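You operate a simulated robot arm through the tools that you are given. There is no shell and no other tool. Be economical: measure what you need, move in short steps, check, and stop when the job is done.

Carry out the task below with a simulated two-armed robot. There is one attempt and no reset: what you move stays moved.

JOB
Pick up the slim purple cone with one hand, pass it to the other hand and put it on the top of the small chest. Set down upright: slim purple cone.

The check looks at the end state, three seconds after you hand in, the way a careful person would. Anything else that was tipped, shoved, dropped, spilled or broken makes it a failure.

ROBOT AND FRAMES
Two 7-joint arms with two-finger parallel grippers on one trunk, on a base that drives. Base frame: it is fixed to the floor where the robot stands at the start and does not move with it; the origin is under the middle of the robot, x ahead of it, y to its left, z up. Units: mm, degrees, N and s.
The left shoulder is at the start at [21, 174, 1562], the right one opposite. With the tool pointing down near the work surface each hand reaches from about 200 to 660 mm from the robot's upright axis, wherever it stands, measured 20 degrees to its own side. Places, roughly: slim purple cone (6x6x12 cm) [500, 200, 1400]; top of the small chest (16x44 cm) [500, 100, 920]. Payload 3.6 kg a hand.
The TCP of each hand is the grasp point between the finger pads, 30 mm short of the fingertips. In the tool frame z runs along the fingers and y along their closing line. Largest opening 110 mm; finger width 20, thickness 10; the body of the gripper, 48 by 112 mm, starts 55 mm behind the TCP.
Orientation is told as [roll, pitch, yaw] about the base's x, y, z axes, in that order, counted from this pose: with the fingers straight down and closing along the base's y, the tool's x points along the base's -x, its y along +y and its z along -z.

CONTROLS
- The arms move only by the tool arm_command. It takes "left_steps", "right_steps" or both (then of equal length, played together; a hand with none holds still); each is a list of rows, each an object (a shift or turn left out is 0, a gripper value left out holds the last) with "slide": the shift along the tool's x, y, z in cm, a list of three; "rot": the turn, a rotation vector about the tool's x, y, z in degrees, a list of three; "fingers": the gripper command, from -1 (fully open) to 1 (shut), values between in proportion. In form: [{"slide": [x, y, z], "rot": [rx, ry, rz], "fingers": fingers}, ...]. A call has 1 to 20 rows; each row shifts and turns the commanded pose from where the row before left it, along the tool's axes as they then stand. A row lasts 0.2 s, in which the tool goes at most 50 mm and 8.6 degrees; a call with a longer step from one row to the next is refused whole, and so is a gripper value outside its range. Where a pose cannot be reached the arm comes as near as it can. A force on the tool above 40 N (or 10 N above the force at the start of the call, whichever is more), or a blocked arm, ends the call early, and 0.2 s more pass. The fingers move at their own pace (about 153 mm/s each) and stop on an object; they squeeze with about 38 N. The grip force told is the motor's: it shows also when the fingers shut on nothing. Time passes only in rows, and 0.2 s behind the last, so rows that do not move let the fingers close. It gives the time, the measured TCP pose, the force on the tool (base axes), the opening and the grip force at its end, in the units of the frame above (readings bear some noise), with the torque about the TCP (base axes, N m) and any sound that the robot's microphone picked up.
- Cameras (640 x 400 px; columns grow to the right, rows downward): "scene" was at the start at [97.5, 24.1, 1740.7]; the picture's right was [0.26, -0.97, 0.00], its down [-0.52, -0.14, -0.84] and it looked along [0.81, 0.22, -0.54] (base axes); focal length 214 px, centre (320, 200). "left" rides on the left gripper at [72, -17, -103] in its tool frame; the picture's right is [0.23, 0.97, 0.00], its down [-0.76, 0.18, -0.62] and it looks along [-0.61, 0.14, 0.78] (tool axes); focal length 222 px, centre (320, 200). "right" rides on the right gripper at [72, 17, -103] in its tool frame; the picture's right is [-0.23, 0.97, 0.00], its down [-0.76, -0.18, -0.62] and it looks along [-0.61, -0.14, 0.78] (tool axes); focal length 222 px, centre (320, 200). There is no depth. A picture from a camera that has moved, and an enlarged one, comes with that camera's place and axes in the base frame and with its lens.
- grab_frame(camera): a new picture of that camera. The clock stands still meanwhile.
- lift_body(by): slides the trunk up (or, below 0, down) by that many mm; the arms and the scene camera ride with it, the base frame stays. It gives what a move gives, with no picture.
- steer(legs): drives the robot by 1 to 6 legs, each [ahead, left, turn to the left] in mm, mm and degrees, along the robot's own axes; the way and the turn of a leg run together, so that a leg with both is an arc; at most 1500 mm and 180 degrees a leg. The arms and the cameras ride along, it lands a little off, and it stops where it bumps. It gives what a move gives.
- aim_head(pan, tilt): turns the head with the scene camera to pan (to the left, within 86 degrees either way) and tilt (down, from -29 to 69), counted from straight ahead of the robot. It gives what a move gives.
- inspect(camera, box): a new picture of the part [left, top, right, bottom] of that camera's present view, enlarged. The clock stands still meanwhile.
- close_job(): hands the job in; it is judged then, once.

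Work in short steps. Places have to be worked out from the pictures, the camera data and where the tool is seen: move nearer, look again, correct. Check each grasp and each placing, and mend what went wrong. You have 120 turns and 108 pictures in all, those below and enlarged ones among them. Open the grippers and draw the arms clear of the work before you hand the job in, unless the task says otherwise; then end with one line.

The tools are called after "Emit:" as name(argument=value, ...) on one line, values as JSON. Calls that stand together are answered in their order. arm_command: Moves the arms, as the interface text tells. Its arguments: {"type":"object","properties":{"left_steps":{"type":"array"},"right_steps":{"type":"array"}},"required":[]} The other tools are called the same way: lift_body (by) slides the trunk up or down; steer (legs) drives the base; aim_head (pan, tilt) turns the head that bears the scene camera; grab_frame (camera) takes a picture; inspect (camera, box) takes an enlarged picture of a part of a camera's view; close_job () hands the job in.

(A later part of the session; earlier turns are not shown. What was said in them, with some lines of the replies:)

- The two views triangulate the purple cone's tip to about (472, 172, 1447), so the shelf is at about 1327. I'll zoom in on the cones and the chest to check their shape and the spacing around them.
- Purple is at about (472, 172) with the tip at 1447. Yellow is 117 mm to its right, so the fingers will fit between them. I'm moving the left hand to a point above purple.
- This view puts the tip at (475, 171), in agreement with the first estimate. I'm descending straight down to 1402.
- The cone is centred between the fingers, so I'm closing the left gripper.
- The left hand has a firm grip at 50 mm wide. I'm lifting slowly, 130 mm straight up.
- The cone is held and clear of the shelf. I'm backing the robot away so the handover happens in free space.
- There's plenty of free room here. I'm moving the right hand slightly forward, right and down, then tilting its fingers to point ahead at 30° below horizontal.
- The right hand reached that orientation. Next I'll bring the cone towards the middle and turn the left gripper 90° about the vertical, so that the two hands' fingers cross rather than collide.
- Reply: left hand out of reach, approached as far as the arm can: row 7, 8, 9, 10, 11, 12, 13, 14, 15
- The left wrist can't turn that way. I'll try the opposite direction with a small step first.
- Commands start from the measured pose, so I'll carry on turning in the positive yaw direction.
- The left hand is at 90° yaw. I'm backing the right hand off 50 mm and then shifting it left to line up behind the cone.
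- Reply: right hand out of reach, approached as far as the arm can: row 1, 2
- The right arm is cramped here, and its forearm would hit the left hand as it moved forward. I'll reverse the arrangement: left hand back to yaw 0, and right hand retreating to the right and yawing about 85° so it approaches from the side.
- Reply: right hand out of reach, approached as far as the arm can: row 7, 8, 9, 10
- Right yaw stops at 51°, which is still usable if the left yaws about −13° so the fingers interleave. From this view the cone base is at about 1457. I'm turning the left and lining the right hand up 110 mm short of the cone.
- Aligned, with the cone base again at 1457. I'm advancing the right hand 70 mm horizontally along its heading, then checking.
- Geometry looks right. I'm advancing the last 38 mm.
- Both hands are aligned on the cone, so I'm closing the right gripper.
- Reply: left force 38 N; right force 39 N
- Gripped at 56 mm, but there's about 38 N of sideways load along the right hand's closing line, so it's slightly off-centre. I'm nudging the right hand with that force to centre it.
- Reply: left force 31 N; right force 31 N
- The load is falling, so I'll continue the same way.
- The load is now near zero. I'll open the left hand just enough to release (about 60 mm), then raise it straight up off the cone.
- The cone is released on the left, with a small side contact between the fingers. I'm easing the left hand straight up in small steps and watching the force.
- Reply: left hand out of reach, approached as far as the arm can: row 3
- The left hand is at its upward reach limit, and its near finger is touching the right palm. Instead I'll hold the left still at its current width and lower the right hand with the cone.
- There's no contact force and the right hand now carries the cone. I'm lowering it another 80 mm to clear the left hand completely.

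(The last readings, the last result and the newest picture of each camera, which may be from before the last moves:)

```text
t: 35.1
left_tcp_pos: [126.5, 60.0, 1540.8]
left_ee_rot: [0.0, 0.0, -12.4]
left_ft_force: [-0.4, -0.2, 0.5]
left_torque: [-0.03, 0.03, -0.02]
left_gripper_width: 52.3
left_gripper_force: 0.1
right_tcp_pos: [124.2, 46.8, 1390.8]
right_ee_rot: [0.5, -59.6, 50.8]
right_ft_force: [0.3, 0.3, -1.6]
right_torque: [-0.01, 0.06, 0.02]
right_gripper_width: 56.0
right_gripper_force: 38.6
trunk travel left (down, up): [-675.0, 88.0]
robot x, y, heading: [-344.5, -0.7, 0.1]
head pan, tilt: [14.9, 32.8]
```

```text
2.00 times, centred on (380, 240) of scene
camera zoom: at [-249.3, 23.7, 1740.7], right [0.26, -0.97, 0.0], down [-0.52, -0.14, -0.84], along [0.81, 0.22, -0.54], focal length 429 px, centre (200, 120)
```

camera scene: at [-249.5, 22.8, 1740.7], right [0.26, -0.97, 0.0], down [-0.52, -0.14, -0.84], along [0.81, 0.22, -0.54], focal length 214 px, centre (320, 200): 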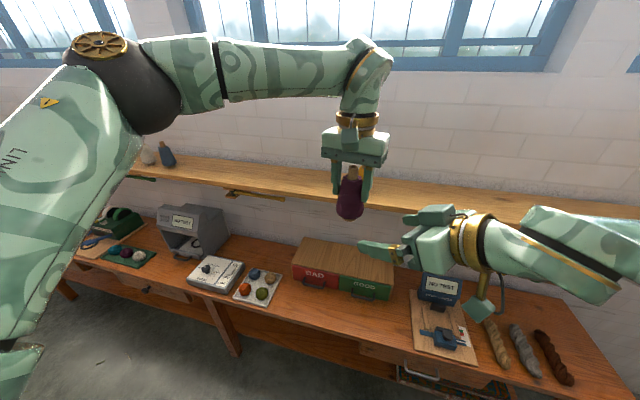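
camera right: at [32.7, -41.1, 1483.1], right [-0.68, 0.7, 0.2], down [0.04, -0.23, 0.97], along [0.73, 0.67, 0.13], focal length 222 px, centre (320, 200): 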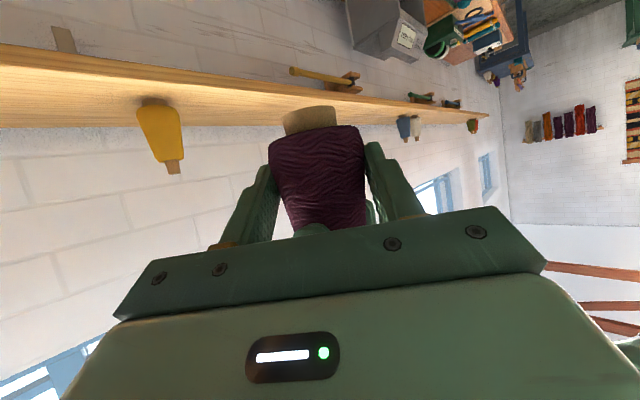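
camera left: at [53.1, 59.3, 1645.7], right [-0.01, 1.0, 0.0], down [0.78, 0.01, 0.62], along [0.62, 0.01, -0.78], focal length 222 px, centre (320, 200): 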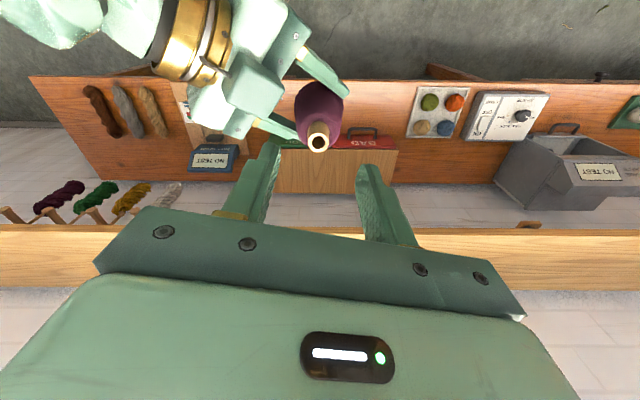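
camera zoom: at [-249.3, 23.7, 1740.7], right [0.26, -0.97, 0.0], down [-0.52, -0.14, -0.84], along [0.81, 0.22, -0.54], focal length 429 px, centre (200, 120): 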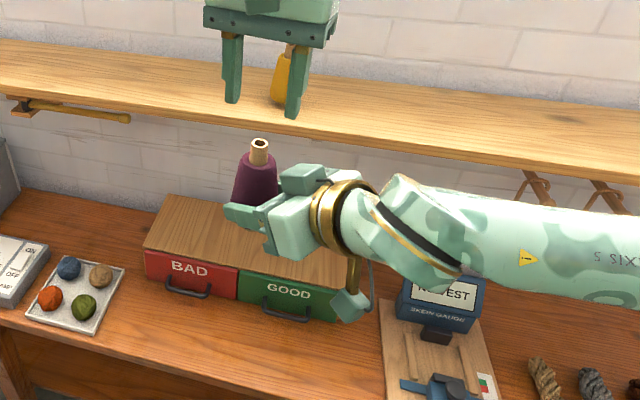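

The handover is done. I'm retracting the left arm back and to the left, out of the way.

Emit:
arm_command(left_steps=[{"rot": [0, 0, -6.2]}, {"rot": [0, 0, -6.2]}, {"slide": [3.4, 2.7, -0.5]}, {"slide": [3.4, 2.7, -0.5]}, {"slide": [3.4, 2.7, -1]}, {"slide": [3.4, 2.7, -1.5]}, {"slide": [3.4, 2.7, -2]}, {"slide": [3.4, 2.7, -2]}, {}])

Emit:
grab_frame(camera="scene")

```text
t: 37.1
left_tcp_pos: [-76.7, 219.7, 1615.9]
left_ee_rot: [-0.1, 0.0, 0.0]
left_ft_force: [0.4, -0.4, 0.6]
left_torque: [0.04, 0.03, 0.01]
left_gripper_width: 52.3
left_gripper_force: 0.1
right_tcp_pos: [123.8, 46.6, 1389.9]
right_ee_rot: [0.4, -59.5, 50.7]
right_ft_force: [0.5, -0.3, -1.3]
right_torque: [-0.03, 0.03, 0.02]
right_gripper_width: 55.9
right_gripper_force: 37.9
trunk travel left (down, up): [-675.0, 88.0]
robot x, y, heading: [-344.8, -0.1, 0.0]
head pan, tilt: [14.9, 32.8]
```

```text
70 pictures are left
camera scene: at [-248.5, 23.2, 1740.6], right [0.26, -0.97, 0.0], down [-0.52, -0.14, -0.84], along [0.81, 0.22, -0.54], focal length 214 px, centre (320, 200)
```

scene: 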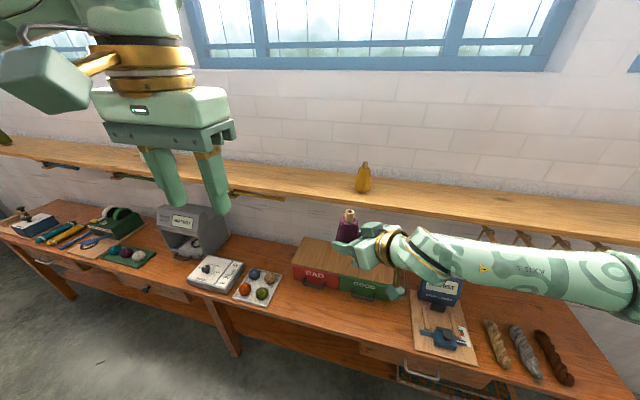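

Next I'm turning the right hand back to a yaw of about 10°, which keeps the cone upright. Then I'll lower the trunk by 350 mm, still well in front of the bench.

Emit:
arm_command(right_steps=[{"rot": [6.9, 0, 4.05]}, {"rot": [6.9, 0, 4.05]}, {"rot": [6.9, 0, 4.05]}, {"rot": [6.9, 0, 4.05]}, {"rot": [6.9, 0, 4.05]}, {}])

Emit:
lift_body(by=-350)

Emit:
grab_frame(camera="scene")

Emit:
grab_frame(camera="right")

Emit:
grab_frame(camera="left")

```text
t: 38.5
left_tcp_pos: [-77.5, 220.5, 1616.2]
left_ee_rot: [0.0, 0.1, 0.0]
left_ft_force: [0.3, -1.6, -0.2]
left_torque: [0.01, 0.04, -0.02]
left_gripper_width: 52.4
left_gripper_force: 0.1
right_tcp_pos: [124.2, 46.8, 1390.8]
right_ee_rot: [0.3, -59.6, 46.9]
right_ft_force: [-0.5, 0.2, -1.0]
right_torque: [-0.02, 0.02, 0.02]
right_gripper_width: 55.4
right_gripper_force: 38.0
right hand out of reach, approached as far as the arm can: row 1, 2, 3, 4, 5
trunk travel left (down, up): [-675.0, 88.0]
robot x, y, heading: [-348.2, -1.7, 0.3]
head pan, tilt: [14.9, 32.8]
```

```text
t: 41.9
left_tcp_pos: [-77.8, 223.0, 1265.5]
left_ee_rot: [0.0, 0.0, 0.1]
left_ft_force: [0.0, -0.1, -0.3]
left_torque: [-0.03, 0.05, 0.01]
left_gripper_width: 52.1
left_gripper_force: 0.0
right_tcp_pos: [142.6, 46.6, 987.5]
right_ee_rot: [9.0, -54.6, 39.9]
right_ft_force: [-0.7, 0.1, -1.8]
right_torque: [0.01, 0.01, -0.01]
right_gripper_width: 55.6
right_gripper_force: 38.0
trunk travel left (down, up): [-325.0, 438.0]
robot x, y, heading: [-347.8, -0.0, 0.3]
head pan, tilt: [14.9, 32.8]
```

```text
69 pictures are left
camera scene: at [-192.1, 24.0, 1388.6], right [0.26, -0.97, 0.0], down [-0.52, -0.14, -0.84], along [0.81, 0.22, -0.54], focal length 214 px, centre (320, 200)
```

scene: 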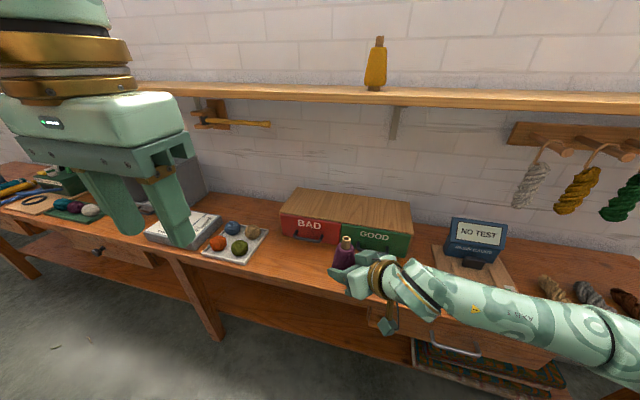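

```text
68 pictures are left
camera right: at [44.2, -34.1, 987.6], right [-0.61, 0.75, 0.27], down [0.14, -0.23, 0.96], along [0.78, 0.62, 0.03], focal length 222 px, centre (320, 200)
```

right: 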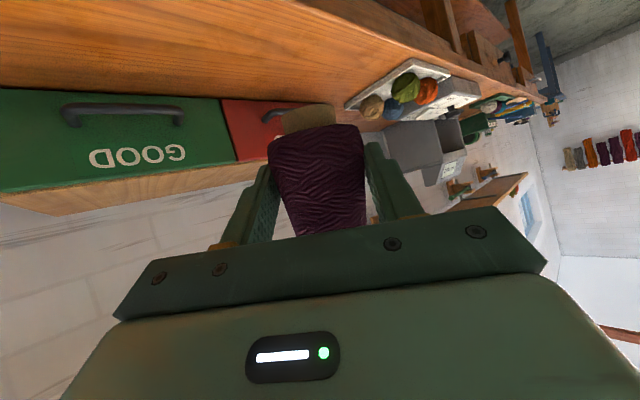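

```text
67 pictures are left
camera left: at [-149.6, 205.5, 1370.9], right [-0.23, 0.97, 0.0], down [0.76, 0.18, 0.62], along [0.61, 0.14, -0.78], focal length 222 px, centre (320, 200)
```

left: 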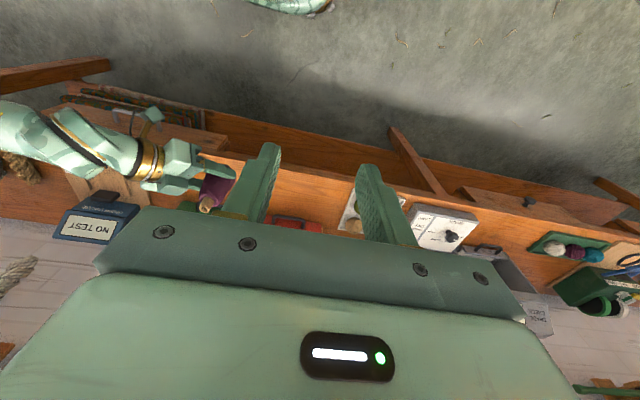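

The right hand drifted to [9, −55, 40] during that step, so the cone leans about 10°. I'll correct the roll and pitch and shift the hand right, where the arm is less cramped.

Emit:
arm_command(right_steps=[{"slide": [0.5, -2.55, -2.19]}, {"slide": [0.5, -2.55, -2.19]}, {"slide": [0.5, -2.55, -2.19]}, {"rot": [4.3, -2.47, -0.39]}, {"rot": [4.3, -2.47, -0.39]}, {}, {}])

```text
t: 43.5
left_tcp_pos: [-77.0, 223.0, 1265.7]
left_ee_rot: [0.0, 0.0, 0.0]
left_ft_force: [-0.2, 0.0, -0.7]
left_torque: [0.02, 0.02, 0.02]
left_gripper_width: 52.3
left_gripper_force: 0.1
right_tcp_pos: [158.7, -56.1, 1003.7]
right_ee_rot: [2.5, -58.4, 40.3]
right_ft_force: [0.8, -0.9, -2.2]
right_torque: [0.02, 0.0, 0.02]
right_gripper_width: 55.5
right_gripper_force: 38.1
right hand out of reach, approached as far as the arm can: row 5
trunk travel left (down, up): [-325.0, 438.0]
robot x, y, heading: [-342.8, -1.7, 0.0]
head pan, tilt: [14.9, 32.8]
```

The arm is strained this far below its shoulder. I'll raise the hand relative to the trunk by 150 mm, finish squaring the tilt, and compensate by lowering the trunk later.

Emit:
arm_command(right_steps=[{"slide": [-3.2, 0, -1.9]}, {"slide": [-3.2, 0, -1.9]}, {"slide": [-3.2, 0, -1.9]}, {"slide": [-3.2, 0, -1.9]}, {"rot": [2.1, -1.2, -0.1]}, {}, {}])

```text
t: 45.1
left_tcp_pos: [-76.7, 221.7, 1266.3]
left_ee_rot: [0.0, 0.1, 0.0]
left_ft_force: [-0.4, -0.4, -0.2]
left_torque: [-0.01, 0.01, 0.0]
left_gripper_width: 52.5
left_gripper_force: 0.1
right_tcp_pos: [163.5, -57.0, 1153.8]
right_ee_rot: [0.3, -59.5, 40.4]
right_ft_force: [0.3, 0.4, -1.5]
right_torque: [-0.01, 0.02, 0.02]
right_gripper_width: 55.5
right_gripper_force: 38.1
trunk travel left (down, up): [-325.0, 438.0]
robot x, y, heading: [-342.9, 0.6, 0.4]
head pan, tilt: [14.9, 32.8]
```

The orientation is square again. I'll now yaw back by 30°, watching for reach warnings.

Emit:
arm_command(right_steps=[{"rot": [6.47, 0, 3.79]}, {"rot": [6.47, 0, 3.79]}, {"rot": [6.47, 0, 3.79]}, {"rot": [6.47, 0, 3.79]}, {}])

Emit:
grab_frame(camera="right")

Emit:
grab_frame(camera="scene")

```text
t: 46.3
left_tcp_pos: [-75.8, 222.3, 1265.8]
left_ee_rot: [0.0, 0.1, 0.0]
left_ft_force: [-0.8, 0.7, 0.4]
left_torque: [0.01, -0.02, 0.01]
left_gripper_width: 52.4
left_gripper_force: 0.0
right_tcp_pos: [163.1, -56.5, 1153.5]
right_ee_rot: [0.2, -59.4, 10.5]
right_ft_force: [-0.2, -0.3, -1.4]
right_torque: [0.03, 0.01, -0.02]
right_gripper_width: 55.6
right_gripper_force: 38.3
trunk travel left (down, up): [-325.0, 438.0]
robot x, y, heading: [-347.2, 0.6, 0.0]
head pan, tilt: [14.9, 32.8]
```

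```text
66 pictures are left
camera right: at [35.8, -63.4, 1142.0], right [-0.07, 0.98, 0.2], down [-0.11, -0.2, 0.97], along [0.99, 0.04, 0.12], focal length 222 px, centre (320, 200)
```

right: 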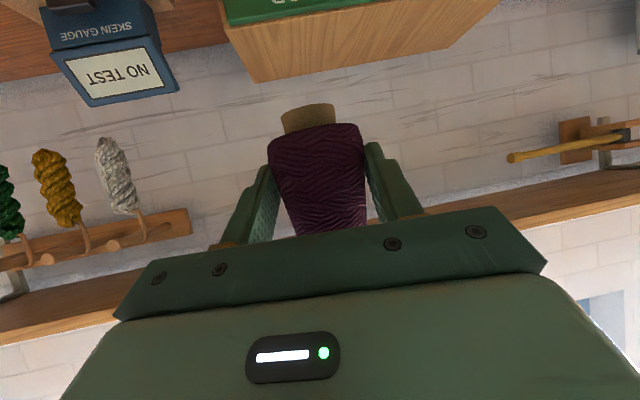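

```text
65 pictures are left
camera scene: at [-191.8, 23.2, 1388.5], right [0.26, -0.97, 0.0], down [-0.52, -0.14, -0.84], along [0.81, 0.22, -0.54], focal length 214 px, centre (320, 200)
```

scene: 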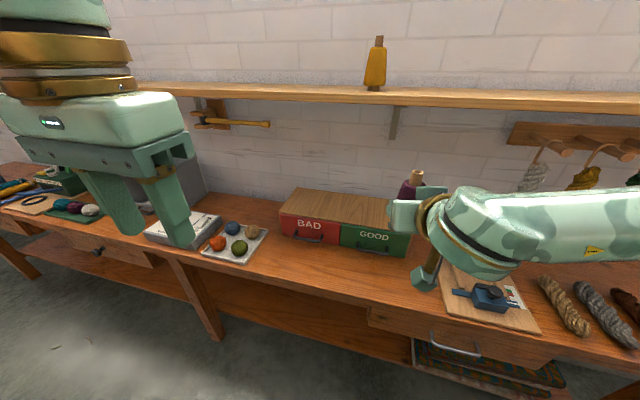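

Reached 10.5° with the cone still upright. I'm zooming in on the chest from this viewpoint to pin down its height and edges.

Emit:
inspect(camera="scene", box=[260, 165, 440, 275])

```text
3.56 times, centred on (350, 220) of scene
camera zoom: at [-191.8, 23.2, 1388.5], right [0.26, -0.97, 0.0], down [-0.52, -0.14, -0.84], along [0.81, 0.22, -0.54], focal length 763 px, centre (213, 129)
```

zoom: 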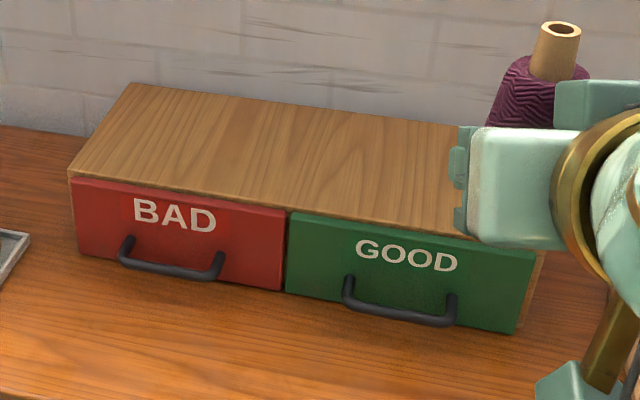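

The chest top is at about 914, spanning x 404–595 and y −135–345. I'm lowering the trunk another 170 mm here, in front of the bench, and checking the hand orientation.

Emit:
lift_body(by=-170)

Emit:
grab_frame(camera="scene")

Emit:
grab_frame(camera="right")

```text
t: 48.2
left_tcp_pos: [-77.6, 222.5, 1095.9]
left_ee_rot: [0.1, 0.0, 0.0]
left_ft_force: [-0.1, -0.6, -0.3]
left_torque: [-0.02, 0.0, -0.02]
left_gripper_width: 52.5
left_gripper_force: 0.1
right_tcp_pos: [162.3, -56.4, 983.1]
right_ee_rot: [0.1, -59.5, 10.7]
right_ft_force: [0.7, -0.6, -0.9]
right_torque: [-0.02, 0.04, -0.01]
right_gripper_width: 55.8
right_gripper_force: 38.1
trunk travel left (down, up): [-155.0, 608.0]
robot x, y, heading: [-348.3, -4.5, 0.3]
head pan, tilt: [14.9, 32.8]
```

```text
63 pictures are left
camera scene: at [-108.9, 24.2, 1212.7], right [0.26, -0.97, 0.0], down [-0.52, -0.14, -0.84], along [0.81, 0.22, -0.54], focal length 214 px, centre (320, 200)
```

scene: 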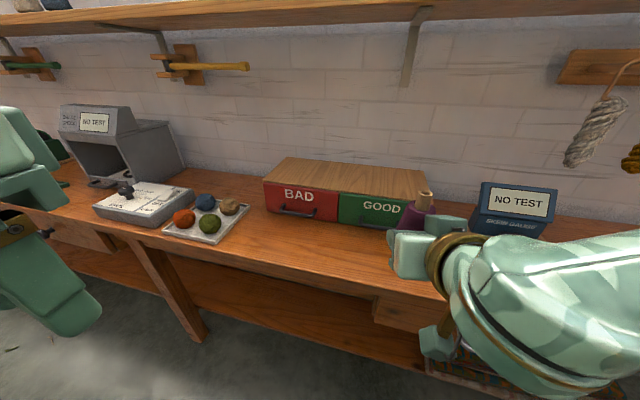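

```text
62 pictures are left
camera right: at [34.9, -63.2, 972.6], right [-0.07, 0.98, 0.2], down [-0.11, -0.2, 0.97], along [0.99, 0.04, 0.12], focal length 222 px, centre (320, 200)
```

right: 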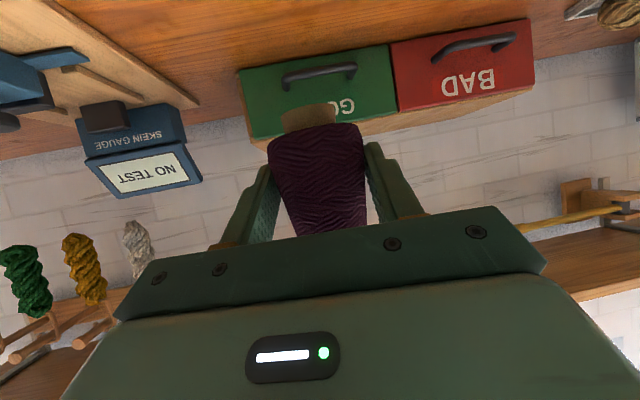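

The trunk folds forward as it lowers, and the right elbow's position relative to the skein gauge isn't clear. I'll raise the hand 20 mm and pan the head right to check before driving in.

Emit:
arm_command(right_steps=[{"slide": [-1.73, 0, -1.0]}, {}])

Emit:
aim_head(pan=-35, tilt=30)

Emit:
grab_frame(camera="scene")

Emit:
grab_frame(camera="left")

```text
t: 48.8
left_tcp_pos: [-76.6, 222.4, 1095.7]
left_ee_rot: [0.1, 0.1, 0.1]
left_ft_force: [0.6, -0.1, 0.2]
left_torque: [0.01, 0.0, 0.0]
left_gripper_width: 52.5
left_gripper_force: 0.1
right_tcp_pos: [164.9, -56.1, 1004.8]
right_ee_rot: [0.2, -59.4, 10.6]
right_ft_force: [0.1, 0.8, -0.7]
right_torque: [-0.02, 0.04, 0.03]
right_gripper_width: 55.5
right_gripper_force: 38.3
trunk travel left (down, up): [-155.0, 608.0]
robot x, y, heading: [-347.5, 0.8, -0.0]
head pan, tilt: [14.9, 32.8]
```

```text
t: 50.0
left_tcp_pos: [-74.9, 222.5, 1096.9]
left_ee_rot: [0.0, 0.1, 0.0]
left_ft_force: [-1.4, 0.6, -0.7]
left_torque: [0.0, -0.04, -0.03]
left_gripper_width: 52.1
left_gripper_force: 0.1
right_tcp_pos: [165.2, -55.8, 1004.4]
right_ee_rot: [0.0, -59.4, 10.6]
right_ft_force: [0.6, 0.3, -0.6]
right_torque: [-0.01, 0.01, 0.03]
right_gripper_width: 55.3
right_gripper_force: 38.4
trunk travel left (down, up): [-155.0, 608.0]
robot x, y, heading: [-349.6, 2.4, 0.1]
head pan, tilt: [-35.0, 30.0]
```

```text
61 pictures are left
camera scene: at [-120.1, -50.6, 1216.8], right [-0.57, -0.82, 0.0], down [-0.41, 0.28, -0.87], along [0.71, -0.49, -0.5], focal length 214 px, centre (320, 200)
```

scene: 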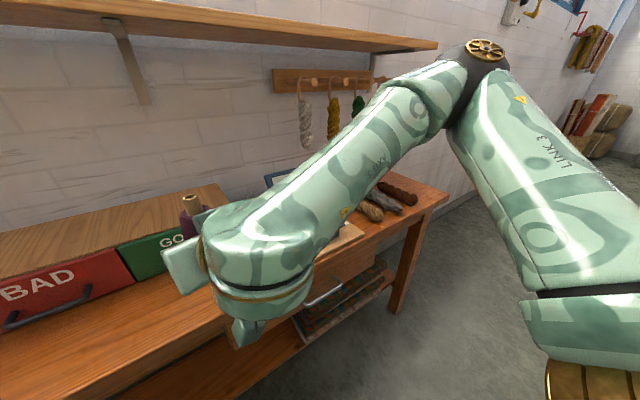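

```text
60 pictures are left
camera left: at [-149.1, 205.4, 1200.7], right [-0.23, 0.97, 0.0], down [0.76, 0.18, 0.62], along [0.61, 0.14, -0.78], focal length 222 px, centre (320, 200)
```

left: 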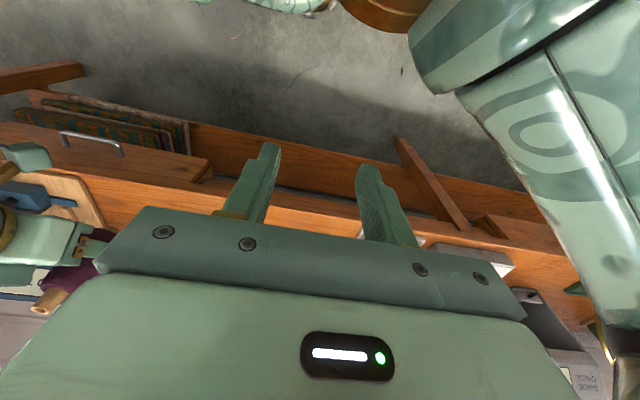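

The right elbow is high and well forward of the bench items' line of contact, so the right side is fine. Checking the left elbow in the same way.

Emit:
aim_head(pan=45, tilt=35)

Emit:
grab_frame(camera="scene")

```text
t: 51.5
left_tcp_pos: [-76.6, 223.1, 1096.3]
left_ee_rot: [0.1, 0.1, 0.0]
left_ft_force: [0.3, 0.1, -0.4]
left_torque: [0.03, 0.01, 0.01]
left_gripper_width: 52.4
left_gripper_force: 0.1
right_tcp_pos: [165.8, -54.9, 1005.0]
right_ee_rot: [0.2, -59.4, 10.5]
right_ft_force: [0.0, 1.4, -1.1]
right_torque: [-0.04, 0.05, 0.0]
right_gripper_width: 55.3
right_gripper_force: 38.1
trunk travel left (down, up): [-155.0, 608.0]
robot x, y, heading: [-347.4, -1.2, 0.2]
head pan, tilt: [45.0, 35.0]
```

```text
59 pictures are left
camera scene: at [-132.3, 63.4, 1209.0], right [0.71, -0.71, 0.0], down [-0.41, -0.41, -0.82], along [0.58, 0.58, -0.57], focal length 214 px, centre (320, 200)
```

scene: 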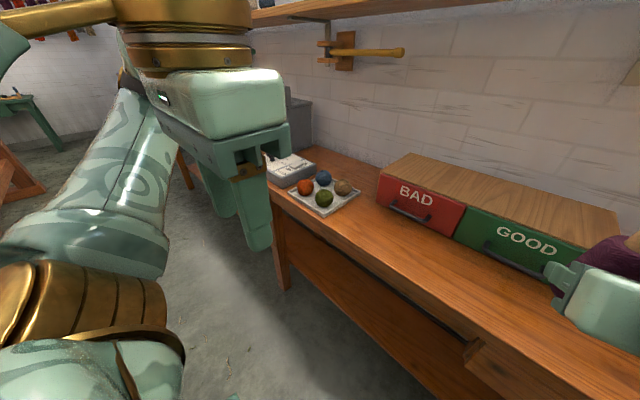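

The left elbow is well back and clear. I'm driving forward 190 and left 75, then looking again.

Emit:
steer(legs=[[190, 75, 0]])

Emit:
aim_head(pan=0, tilt=35)

Emit:
grab_frame(camera="scene")

Emit:
grab_frame(camera="right")

```text
t: 53.1
left_tcp_pos: [113.3, 299.4, 1096.2]
left_ee_rot: [0.0, 0.2, 0.3]
left_ft_force: [0.3, 0.3, 0.2]
left_torque: [-0.03, 0.02, -0.01]
left_gripper_width: 52.1
left_gripper_force: 0.0
right_tcp_pos: [355.2, 21.8, 1002.3]
right_ee_rot: [0.1, -59.3, 10.9]
right_ft_force: [-0.1, 0.6, -1.4]
right_torque: [0.02, 0.01, 0.01]
right_gripper_width: 55.2
right_gripper_force: 37.9
trunk travel left (down, up): [-155.0, 608.0]
robot x, y, heading: [-157.4, 75.3, 0.5]
head pan, tilt: [45.0, 35.0]
```

```text
t: 54.2
left_tcp_pos: [112.9, 299.0, 1096.1]
left_ee_rot: [0.0, 0.1, 0.2]
left_ft_force: [-0.2, 1.0, 0.5]
left_torque: [-0.02, 0.0, 0.03]
left_gripper_width: 52.2
left_gripper_force: 0.0
right_tcp_pos: [353.6, 21.9, 1003.6]
right_ee_rot: [0.2, -59.4, 10.9]
right_ft_force: [-0.7, 0.4, -1.7]
right_torque: [-0.01, 0.03, -0.01]
right_gripper_width: 55.3
right_gripper_force: 37.7
trunk travel left (down, up): [-155.0, 608.0]
robot x, y, heading: [-156.3, 76.4, 0.3]
head pan, tilt: [0.0, 35.0]
```

```text
58 pictures are left
camera scene: at [83.5, 77.8, 1209.0], right [0.01, -1.0, 0.0], down [-0.57, 0.0, -0.82], along [0.82, 0.01, -0.57], focal length 214 px, centre (320, 200)
```

scene: 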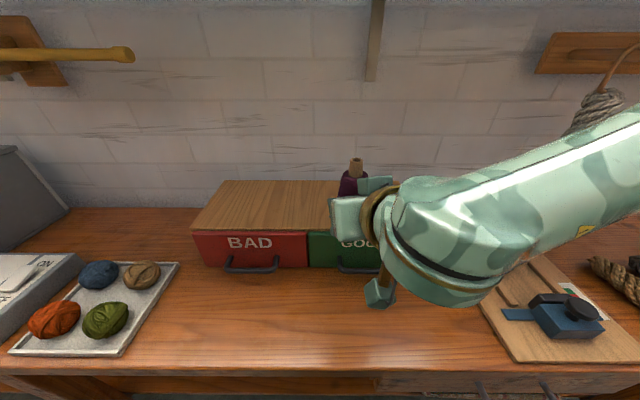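

```text
57 pictures are left
camera right: at [227.3, 14.3, 992.8], right [-0.07, 0.98, 0.2], down [-0.11, -0.2, 0.97], along [0.99, 0.05, 0.12], focal length 222 px, centre (320, 200)
```

right: 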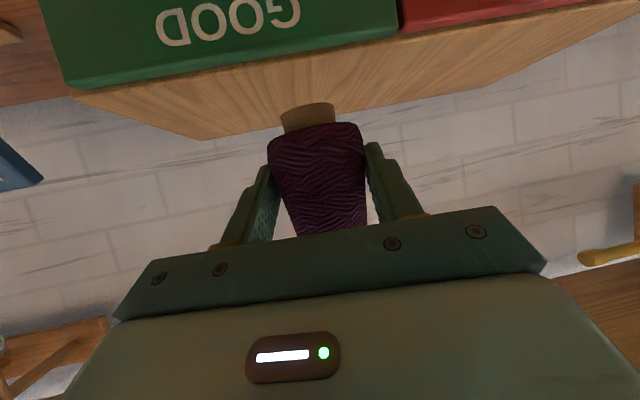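

The chest top reads about 908–914 and the path is clear. I'm extending the right arm 122 mm forward over the chest.

Emit:
arm_command(right_steps=[{"slide": [-1.0, -0.38, 1.7]}, {"slide": [-1.52, -0.58, 2.58]}, {"slide": [-1.52, -0.58, 2.58]}, {"slide": [-1.2, -0.45, 2.0]}, {"slide": [-0.85, -0.31, 1.45]}, {}])

Emit:
grab_frame(camera="scene")

Emit:
grab_frame(camera="right")

```text
t: 55.6
left_tcp_pos: [112.5, 299.5, 1096.3]
left_ee_rot: [0.0, 0.1, 0.3]
left_ft_force: [0.5, -0.1, -0.9]
left_torque: [0.03, -0.03, 0.02]
left_gripper_width: 52.4
left_gripper_force: 0.1
right_tcp_pos: [476.5, 21.5, 1004.1]
right_ee_rot: [0.1, -59.3, 10.8]
right_ft_force: [0.3, -1.6, -1.0]
right_torque: [-0.01, 0.04, 0.03]
right_gripper_width: 55.2
right_gripper_force: 37.9
trunk travel left (down, up): [-155.0, 608.0]
robot x, y, heading: [-154.1, 74.4, 0.6]
head pan, tilt: [0.0, 35.0]
```

```text
56 pictures are left
camera scene: at [83.4, 77.7, 1209.0], right [0.01, -1.0, 0.0], down [-0.57, 0.0, -0.82], along [0.82, 0.01, -0.57], focal length 214 px, centre (320, 200)
```

scene: 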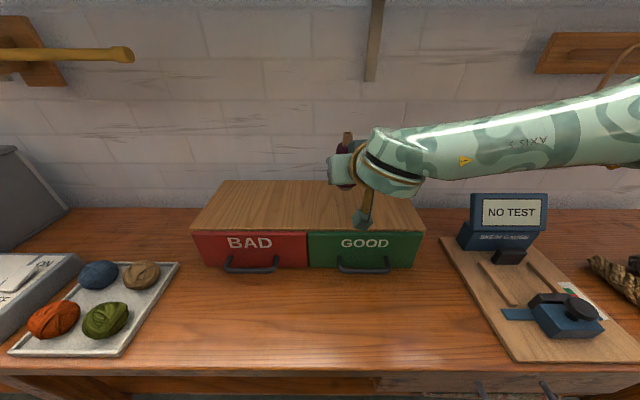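

```text
55 pictures are left
camera right: at [349.1, 13.8, 992.9], right [-0.07, 0.98, 0.2], down [-0.11, -0.2, 0.97], along [0.99, 0.05, 0.12], focal length 222 px, centre (320, 200)
```

right: 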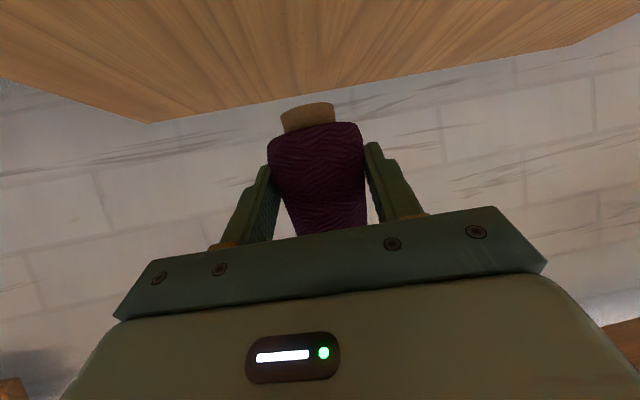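

The camera geometry puts the cone base roughly 40 mm above the chest top. I'm lowering 28 mm, then continuing in small, force-checked steps.

Emit:
arm_command(right_steps=[{"slide": [0.86, 0, 0.51]}, {"slide": [0.86, 0, 0.51]}, {"slide": [0.69, 0, 0.41]}, {}])

Emit:
inspect(camera="right", box=[220, 60, 420, 200])

Emit:
inspect(camera="scene", box=[270, 110, 430, 250])

```text
t: 56.6
left_tcp_pos: [112.8, 298.6, 1096.2]
left_ee_rot: [0.0, 0.3, 0.1]
left_ft_force: [-0.2, 0.0, 0.1]
left_torque: [-0.01, 0.0, 0.03]
left_gripper_width: 52.5
left_gripper_force: 0.1
right_tcp_pos: [476.3, 20.9, 975.8]
right_ee_rot: [0.1, -59.3, 10.7]
right_ft_force: [0.6, 0.0, -1.6]
right_torque: [0.03, 0.0, 0.0]
right_gripper_width: 55.3
right_gripper_force: 38.6
trunk travel left (down, up): [-155.0, 608.0]
robot x, y, heading: [-157.4, 74.4, 0.5]
head pan, tilt: [0.0, 35.0]
```

```text
2.86 times, centred on (320, 130) of right
camera zoom: at [349.1, 14.3, 964.2], right [-0.07, 0.98, 0.2], down [-0.11, -0.2, 0.97], along [0.99, 0.05, 0.12], focal length 635 px, centre (320, 400)
```

zoom: 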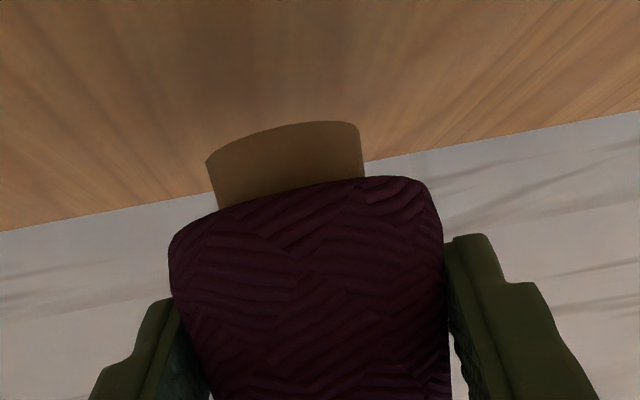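

```text
2.86 times, centred on (350, 180) of scene
camera zoom: at [83.5, 77.7, 1209.0], right [0.01, -1.0, 0.0], down [-0.57, 0.0, -0.82], along [0.82, 0.01, -0.57], focal length 613 px, centre (234, 257)
```

zoom: 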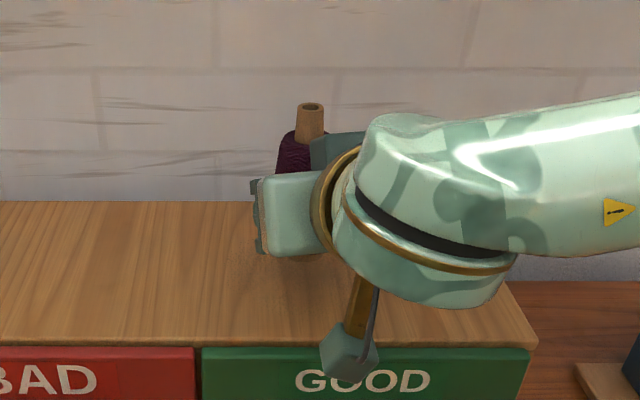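

The cone is upright and roughly 10–15 mm above the top. I'm lowering it in 2.5 mm steps.

Emit:
arm_command(right_steps=[{"slide": [0.215, 0, 0.127]}, {"slide": [0.215, 0, 0.127]}, {"slide": [0.215, 0, 0.127]}, {}])

Emit:
inspect(camera="right", box=[220, 60, 420, 200])

```text
t: 57.6
left_tcp_pos: [111.9, 300.0, 1095.5]
left_ee_rot: [0.0, 0.1, 0.3]
left_ft_force: [0.9, 0.4, -0.1]
left_torque: [-0.02, 0.01, 0.02]
left_gripper_width: 52.4
left_gripper_force: 0.0
right_tcp_pos: [477.5, 22.3, 967.6]
right_ee_rot: [0.1, -59.4, 10.9]
right_ft_force: [0.0, -0.1, -1.0]
right_torque: [-0.02, 0.05, -0.03]
right_gripper_width: 55.2
right_gripper_force: 38.0
trunk travel left (down, up): [-155.0, 608.0]
robot x, y, heading: [-157.6, 71.1, 0.6]
head pan, tilt: [0.0, 35.0]
```

```text
2.86 times, centred on (320, 130) of right
camera zoom: at [349.4, 14.2, 956.9], right [-0.07, 0.98, 0.2], down [-0.11, -0.2, 0.97], along [0.99, 0.05, 0.12], focal length 635 px, centre (320, 400)
```

zoom: 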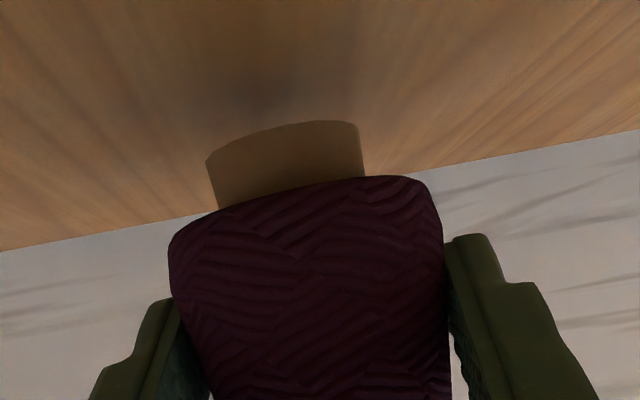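

Still no contact, so I'm lowering further in 1.5–2 mm steps.

Emit:
arm_command(right_steps=[{"slide": [0.172, 0, 0.1]}, {"slide": [0.172, 0, 0.1]}, {"slide": [0.13, 0, 0.076]}, {}])

Emit:
inspect(camera="right", box=[220, 60, 420, 200])

```text
t: 58.6
left_tcp_pos: [112.9, 297.6, 1096.5]
left_ee_rot: [-0.1, 0.1, 0.2]
left_ft_force: [0.5, -0.3, 0.3]
left_torque: [0.01, -0.03, -0.01]
left_gripper_width: 52.1
left_gripper_force: 0.1
right_tcp_pos: [476.7, 22.4, 961.2]
right_ee_rot: [0.1, -59.4, 10.8]
right_ft_force: [-0.7, 0.1, -1.7]
right_torque: [0.0, 0.03, -0.02]
right_gripper_width: 55.0
right_gripper_force: 38.0
trunk travel left (down, up): [-155.0, 608.0]
robot x, y, heading: [-158.5, 74.5, 0.4]
head pan, tilt: [0.0, 35.0]
```

```text
2.86 times, centred on (320, 130) of right
camera zoom: at [348.9, 14.7, 951.4], right [-0.07, 0.98, 0.2], down [-0.11, -0.2, 0.97], along [0.99, 0.05, 0.12], focal length 635 px, centre (320, 400)
```

zoom: 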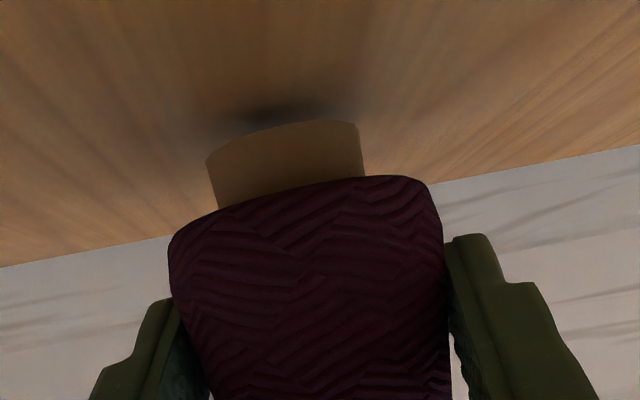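

The contact shadow is darkening under the base, so it's only a few millimetres away. I'm continuing in 1 mm steps.

Emit:
arm_command(right_steps=[{"slide": [0.1, 0, 0.06]}, {"slide": [0.1, 0, 0.06]}, {"slide": [0.1, 0, 0.06]}, {}])

Emit:
inspect(camera="right", box=[220, 60, 420, 200])

```text
t: 59.6
left_tcp_pos: [112.7, 299.7, 1096.4]
left_ee_rot: [0.0, 0.2, 0.2]
left_ft_force: [-0.2, -0.5, 0.5]
left_torque: [-0.02, 0.01, -0.03]
left_gripper_width: 52.4
left_gripper_force: 0.0
right_tcp_pos: [477.0, 22.1, 958.9]
right_ee_rot: [0.1, -59.5, 10.8]
right_ft_force: [1.3, -0.3, -1.3]
right_torque: [0.01, 0.01, 0.0]
right_gripper_width: 55.2
right_gripper_force: 37.7
trunk travel left (down, up): [-155.0, 608.0]
robot x, y, heading: [-160.1, 72.7, 0.4]
head pan, tilt: [0.0, 35.0]
```

```text
2.86 times, centred on (320, 130) of right
camera zoom: at [349.0, 14.6, 948.3], right [-0.07, 0.98, 0.2], down [-0.11, -0.2, 0.97], along [0.99, 0.05, 0.12], focal length 635 px, centre (320, 400)
```

zoom: 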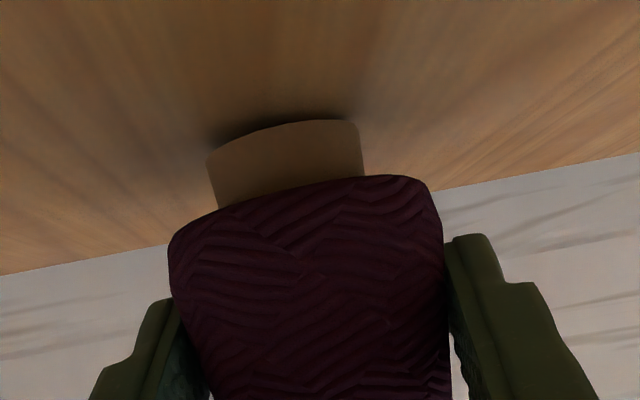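

It's very close now. I'll do the last small steps until the force reading shows contact.

Emit:
arm_command(right_steps=[{"slide": [0.1, 0, 0.06]}, {"slide": [0.1, 0, 0.06]}, {}])

Emit:
inspect(camera="right", box=[220, 60, 420, 200])

```text
t: 60.4
left_tcp_pos: [112.5, 299.6, 1096.4]
left_ee_rot: [0.1, 0.0, 0.2]
left_ft_force: [0.2, 0.2, -0.2]
left_torque: [-0.03, 0.02, 0.01]
left_gripper_width: 52.2
left_gripper_force: 0.0
right_tcp_pos: [475.6, 22.0, 956.8]
right_ee_rot: [0.0, -59.4, 10.8]
right_ft_force: [0.8, -0.5, -0.1]
right_torque: [-0.01, -0.01, 0.01]
right_gripper_width: 55.0
right_gripper_force: 38.2
trunk travel left (down, up): [-155.0, 608.0]
robot x, y, heading: [-156.0, 76.5, 0.2]
head pan, tilt: [0.0, 35.0]
```

```text
2.86 times, centred on (320, 130) of right
camera zoom: at [349.2, 14.4, 945.9], right [-0.07, 0.98, 0.2], down [-0.11, -0.2, 0.97], along [0.99, 0.05, 0.12], focal length 635 px, centre (320, 400)
```

zoom: 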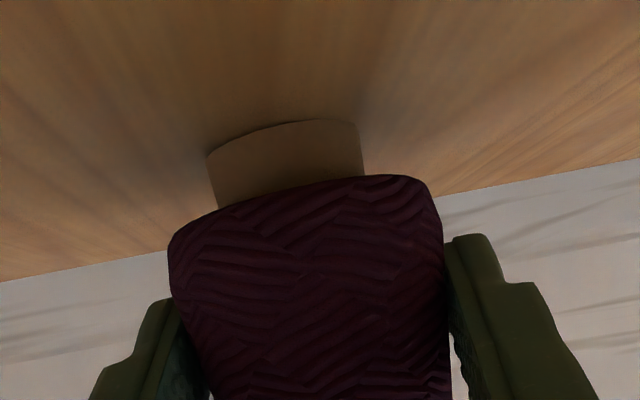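

Force is starting to change and the shadow gap has nearly closed. One more millimetre.

Emit:
arm_command(right_steps=[{"slide": [0.1, 0, 0.06]}, {}])

Emit:
inspect(camera="right", box=[220, 60, 420, 200])

```text
t: 61.0
left_tcp_pos: [112.3, 298.7, 1095.9]
left_ee_rot: [0.0, 0.0, 0.2]
left_ft_force: [-0.8, -0.4, 0.7]
left_torque: [0.0, 0.02, -0.02]
left_gripper_width: 52.3
left_gripper_force: 0.1
right_tcp_pos: [475.7, 22.1, 957.2]
right_ee_rot: [0.2, -59.5, 10.8]
right_ft_force: [1.0, 0.1, 5.4]
right_torque: [0.06, -0.13, -0.01]
right_gripper_width: 55.0
right_gripper_force: 38.0
trunk travel left (down, up): [-155.0, 608.0]
robot x, y, heading: [-158.7, 79.9, 0.2]
head pan, tilt: [0.0, 35.0]
```

```text
2.86 times, centred on (320, 130) of right
camera zoom: at [349.1, 14.4, 945.6], right [-0.07, 0.98, 0.2], down [-0.11, -0.2, 0.97], along [0.99, 0.05, 0.13], focal length 635 px, centre (320, 400)
```

zoom: 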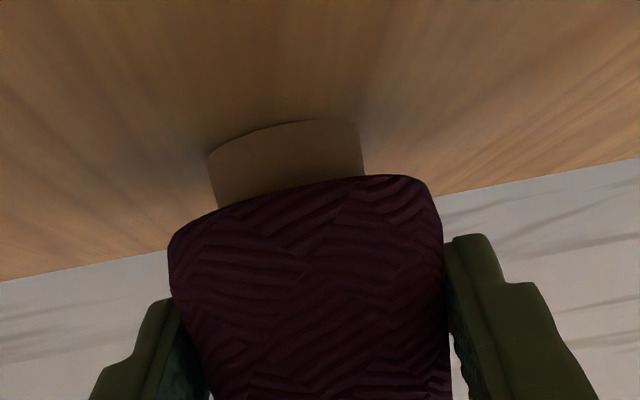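

Contact is confirmed at about 6 N upward. I'm opening the right gripper gradually.

Emit:
arm_command(right_steps=[{"fingers": -0.05}, {"fingers": -0.15}, {"fingers": -0.4}, {"fingers": -0.8}, {}])

Emit:
grab_frame(camera="right")

```text
t: 62.2
left_tcp_pos: [112.4, 299.0, 1096.0]
left_ee_rot: [0.0, 0.1, 0.2]
left_ft_force: [-0.2, 1.4, -1.4]
left_torque: [0.0, -0.02, 0.01]
left_gripper_width: 52.3
left_gripper_force: 0.1
right_tcp_pos: [475.9, 23.0, 956.1]
right_ee_rot: [0.2, -59.4, 10.8]
right_ft_force: [0.4, -0.2, -0.1]
right_torque: [0.01, 0.02, 0.01]
right_gripper_width: 99.0
right_gripper_force: 0.1
trunk travel left (down, up): [-155.0, 608.0]
robot x, y, heading: [-156.9, 76.2, 0.5]
head pan, tilt: [0.0, 35.0]
```

```text
47 pictures are left
camera right: at [349.2, 14.4, 944.8], right [-0.07, 0.98, 0.2], down [-0.11, -0.2, 0.97], along [0.99, 0.05, 0.12], focal length 222 px, centre (320, 200)
```

right: 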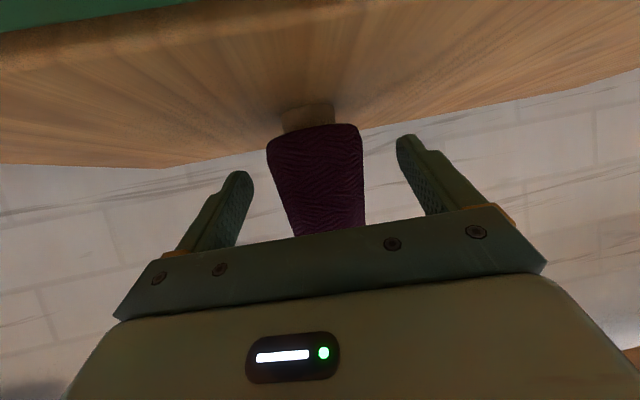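

The cone stands free between the open fingers. I'm backing the right hand straight out along its heading.

Emit:
arm_command(right_steps=[{"slide": [0.5, 0, -0.86]}, {"slide": [1.0, 0, -1.72]}, {"slide": [1.32, 0, -2.24]}, {"slide": [1.32, 0, -2.24]}, {"slide": [1.32, 0, -2.24]}, {"slide": [1.32, 0, -2.24], "fingers": -1}, {}], left_steps=[{"fingers": 0}, {"fingers": -0.5}, {"fingers": -1}, {}, {}, {}, {}])

Emit:
grab_frame(camera="scene")

Emit:
grab_frame(camera="right")

```text
t: 63.8
left_tcp_pos: [112.2, 298.8, 1096.6]
left_ee_rot: [0.0, 0.1, 0.2]
left_ft_force: [0.0, 0.3, -0.5]
left_torque: [-0.02, -0.01, 0.02]
left_gripper_width: 109.7
left_gripper_force: 0.0
right_tcp_pos: [345.1, -4.4, 955.0]
right_ee_rot: [0.1, -59.4, 10.8]
right_ft_force: [-0.2, -1.3, -0.6]
right_torque: [0.02, -0.03, 0.03]
right_gripper_width: 110.0
right_gripper_force: 0.0
trunk travel left (down, up): [-155.0, 608.0]
robot x, y, heading: [-157.6, 76.4, 0.1]
head pan, tilt: [0.0, 35.0]
```

```text
46 pictures are left
camera scene: at [83.6, 77.6, 1208.9], right [0.01, -1.0, 0.0], down [-0.57, 0.0, -0.82], along [0.82, 0.01, -0.57], focal length 214 px, centre (320, 200)
```

scene: 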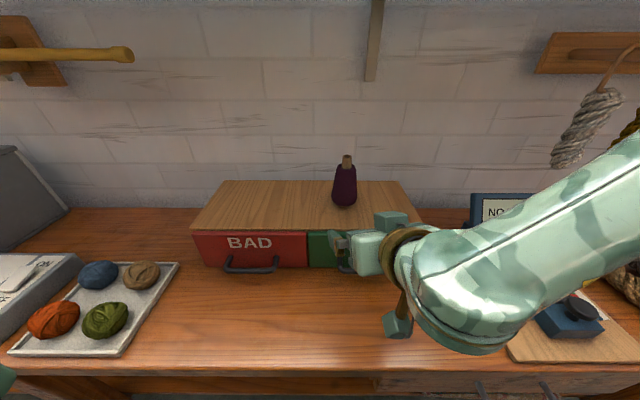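

```text
45 pictures are left
camera right: at [218.4, -12.1, 944.1], right [-0.07, 0.98, 0.2], down [-0.11, -0.2, 0.97], along [0.99, 0.05, 0.12], focal length 222 px, centre (320, 200)
```

right: 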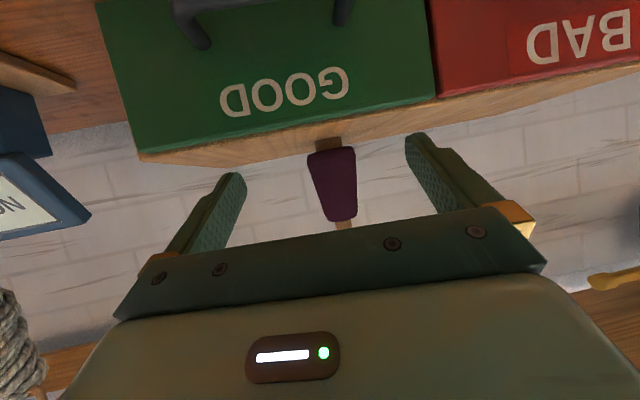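

The cone stands upright on the chest. I'm driving back to draw both arms clear of the bench, then a final check.

Emit:
steer(legs=[[-250, 0, 0]])

Emit:
grab_frame(camera="scene")

Emit:
inspect(camera="scene", box=[240, 90, 440, 230])

```text
t: 65.7
left_tcp_pos: [-138.9, 297.0, 1097.5]
left_ee_rot: [0.0, -0.1, 0.3]
left_ft_force: [-0.1, 0.7, -0.1]
left_torque: [0.02, -0.02, -0.02]
left_gripper_width: 110.0
left_gripper_force: 0.0
right_tcp_pos: [95.6, -5.4, 956.3]
right_ee_rot: [0.0, -59.4, 10.9]
right_ft_force: [0.1, 1.0, -0.3]
right_torque: [-0.01, -0.02, -0.02]
right_gripper_width: 109.9
right_gripper_force: 0.0
trunk travel left (down, up): [-155.0, 608.0]
robot x, y, heading: [-405.0, 73.6, 0.3]
head pan, tilt: [0.0, 35.0]
```

```text
44 pictures are left
camera scene: at [-167.3, 76.2, 1209.2], right [0.01, -1.0, 0.0], down [-0.57, 0.0, -0.82], along [0.82, 0.01, -0.57], focal length 214 px, centre (320, 200)
```

scene: 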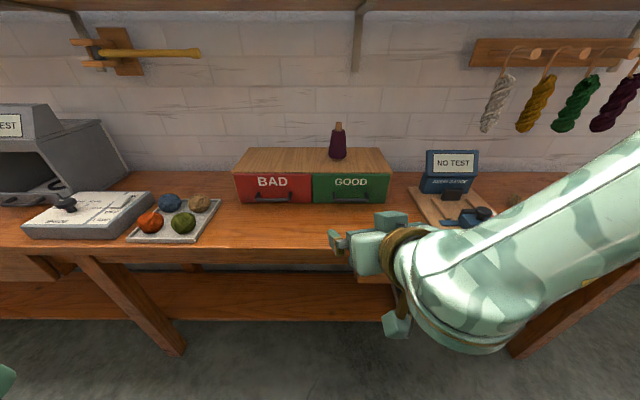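

```text
2.86 times, centred on (340, 160) of scene
camera zoom: at [-167.3, 76.2, 1209.2], right [0.01, -1.0, 0.0], down [-0.57, 0.0, -0.82], along [0.82, 0.01, -0.57], focal length 613 px, centre (263, 314)
```

zoom: 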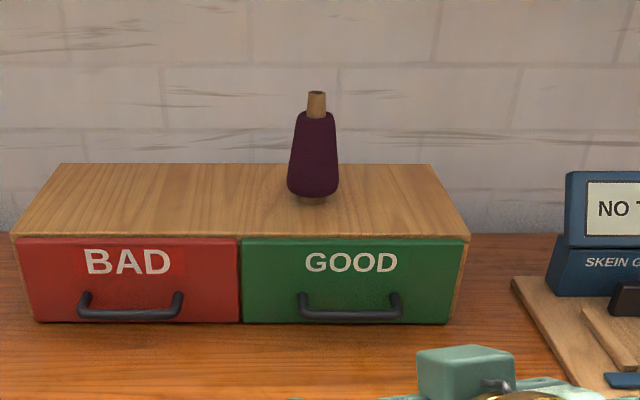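

The cone stands upright on the chest, nothing else in view has moved, and both grippers are open and clear. I'm handing in.

Emit:
close_job()

```text
The job is handed in.
```

The slim purple cone was picked up with the left hand, passed to the right hand, and is standing upright on top of the small chest; nothing else appeared disturbed in the final views.
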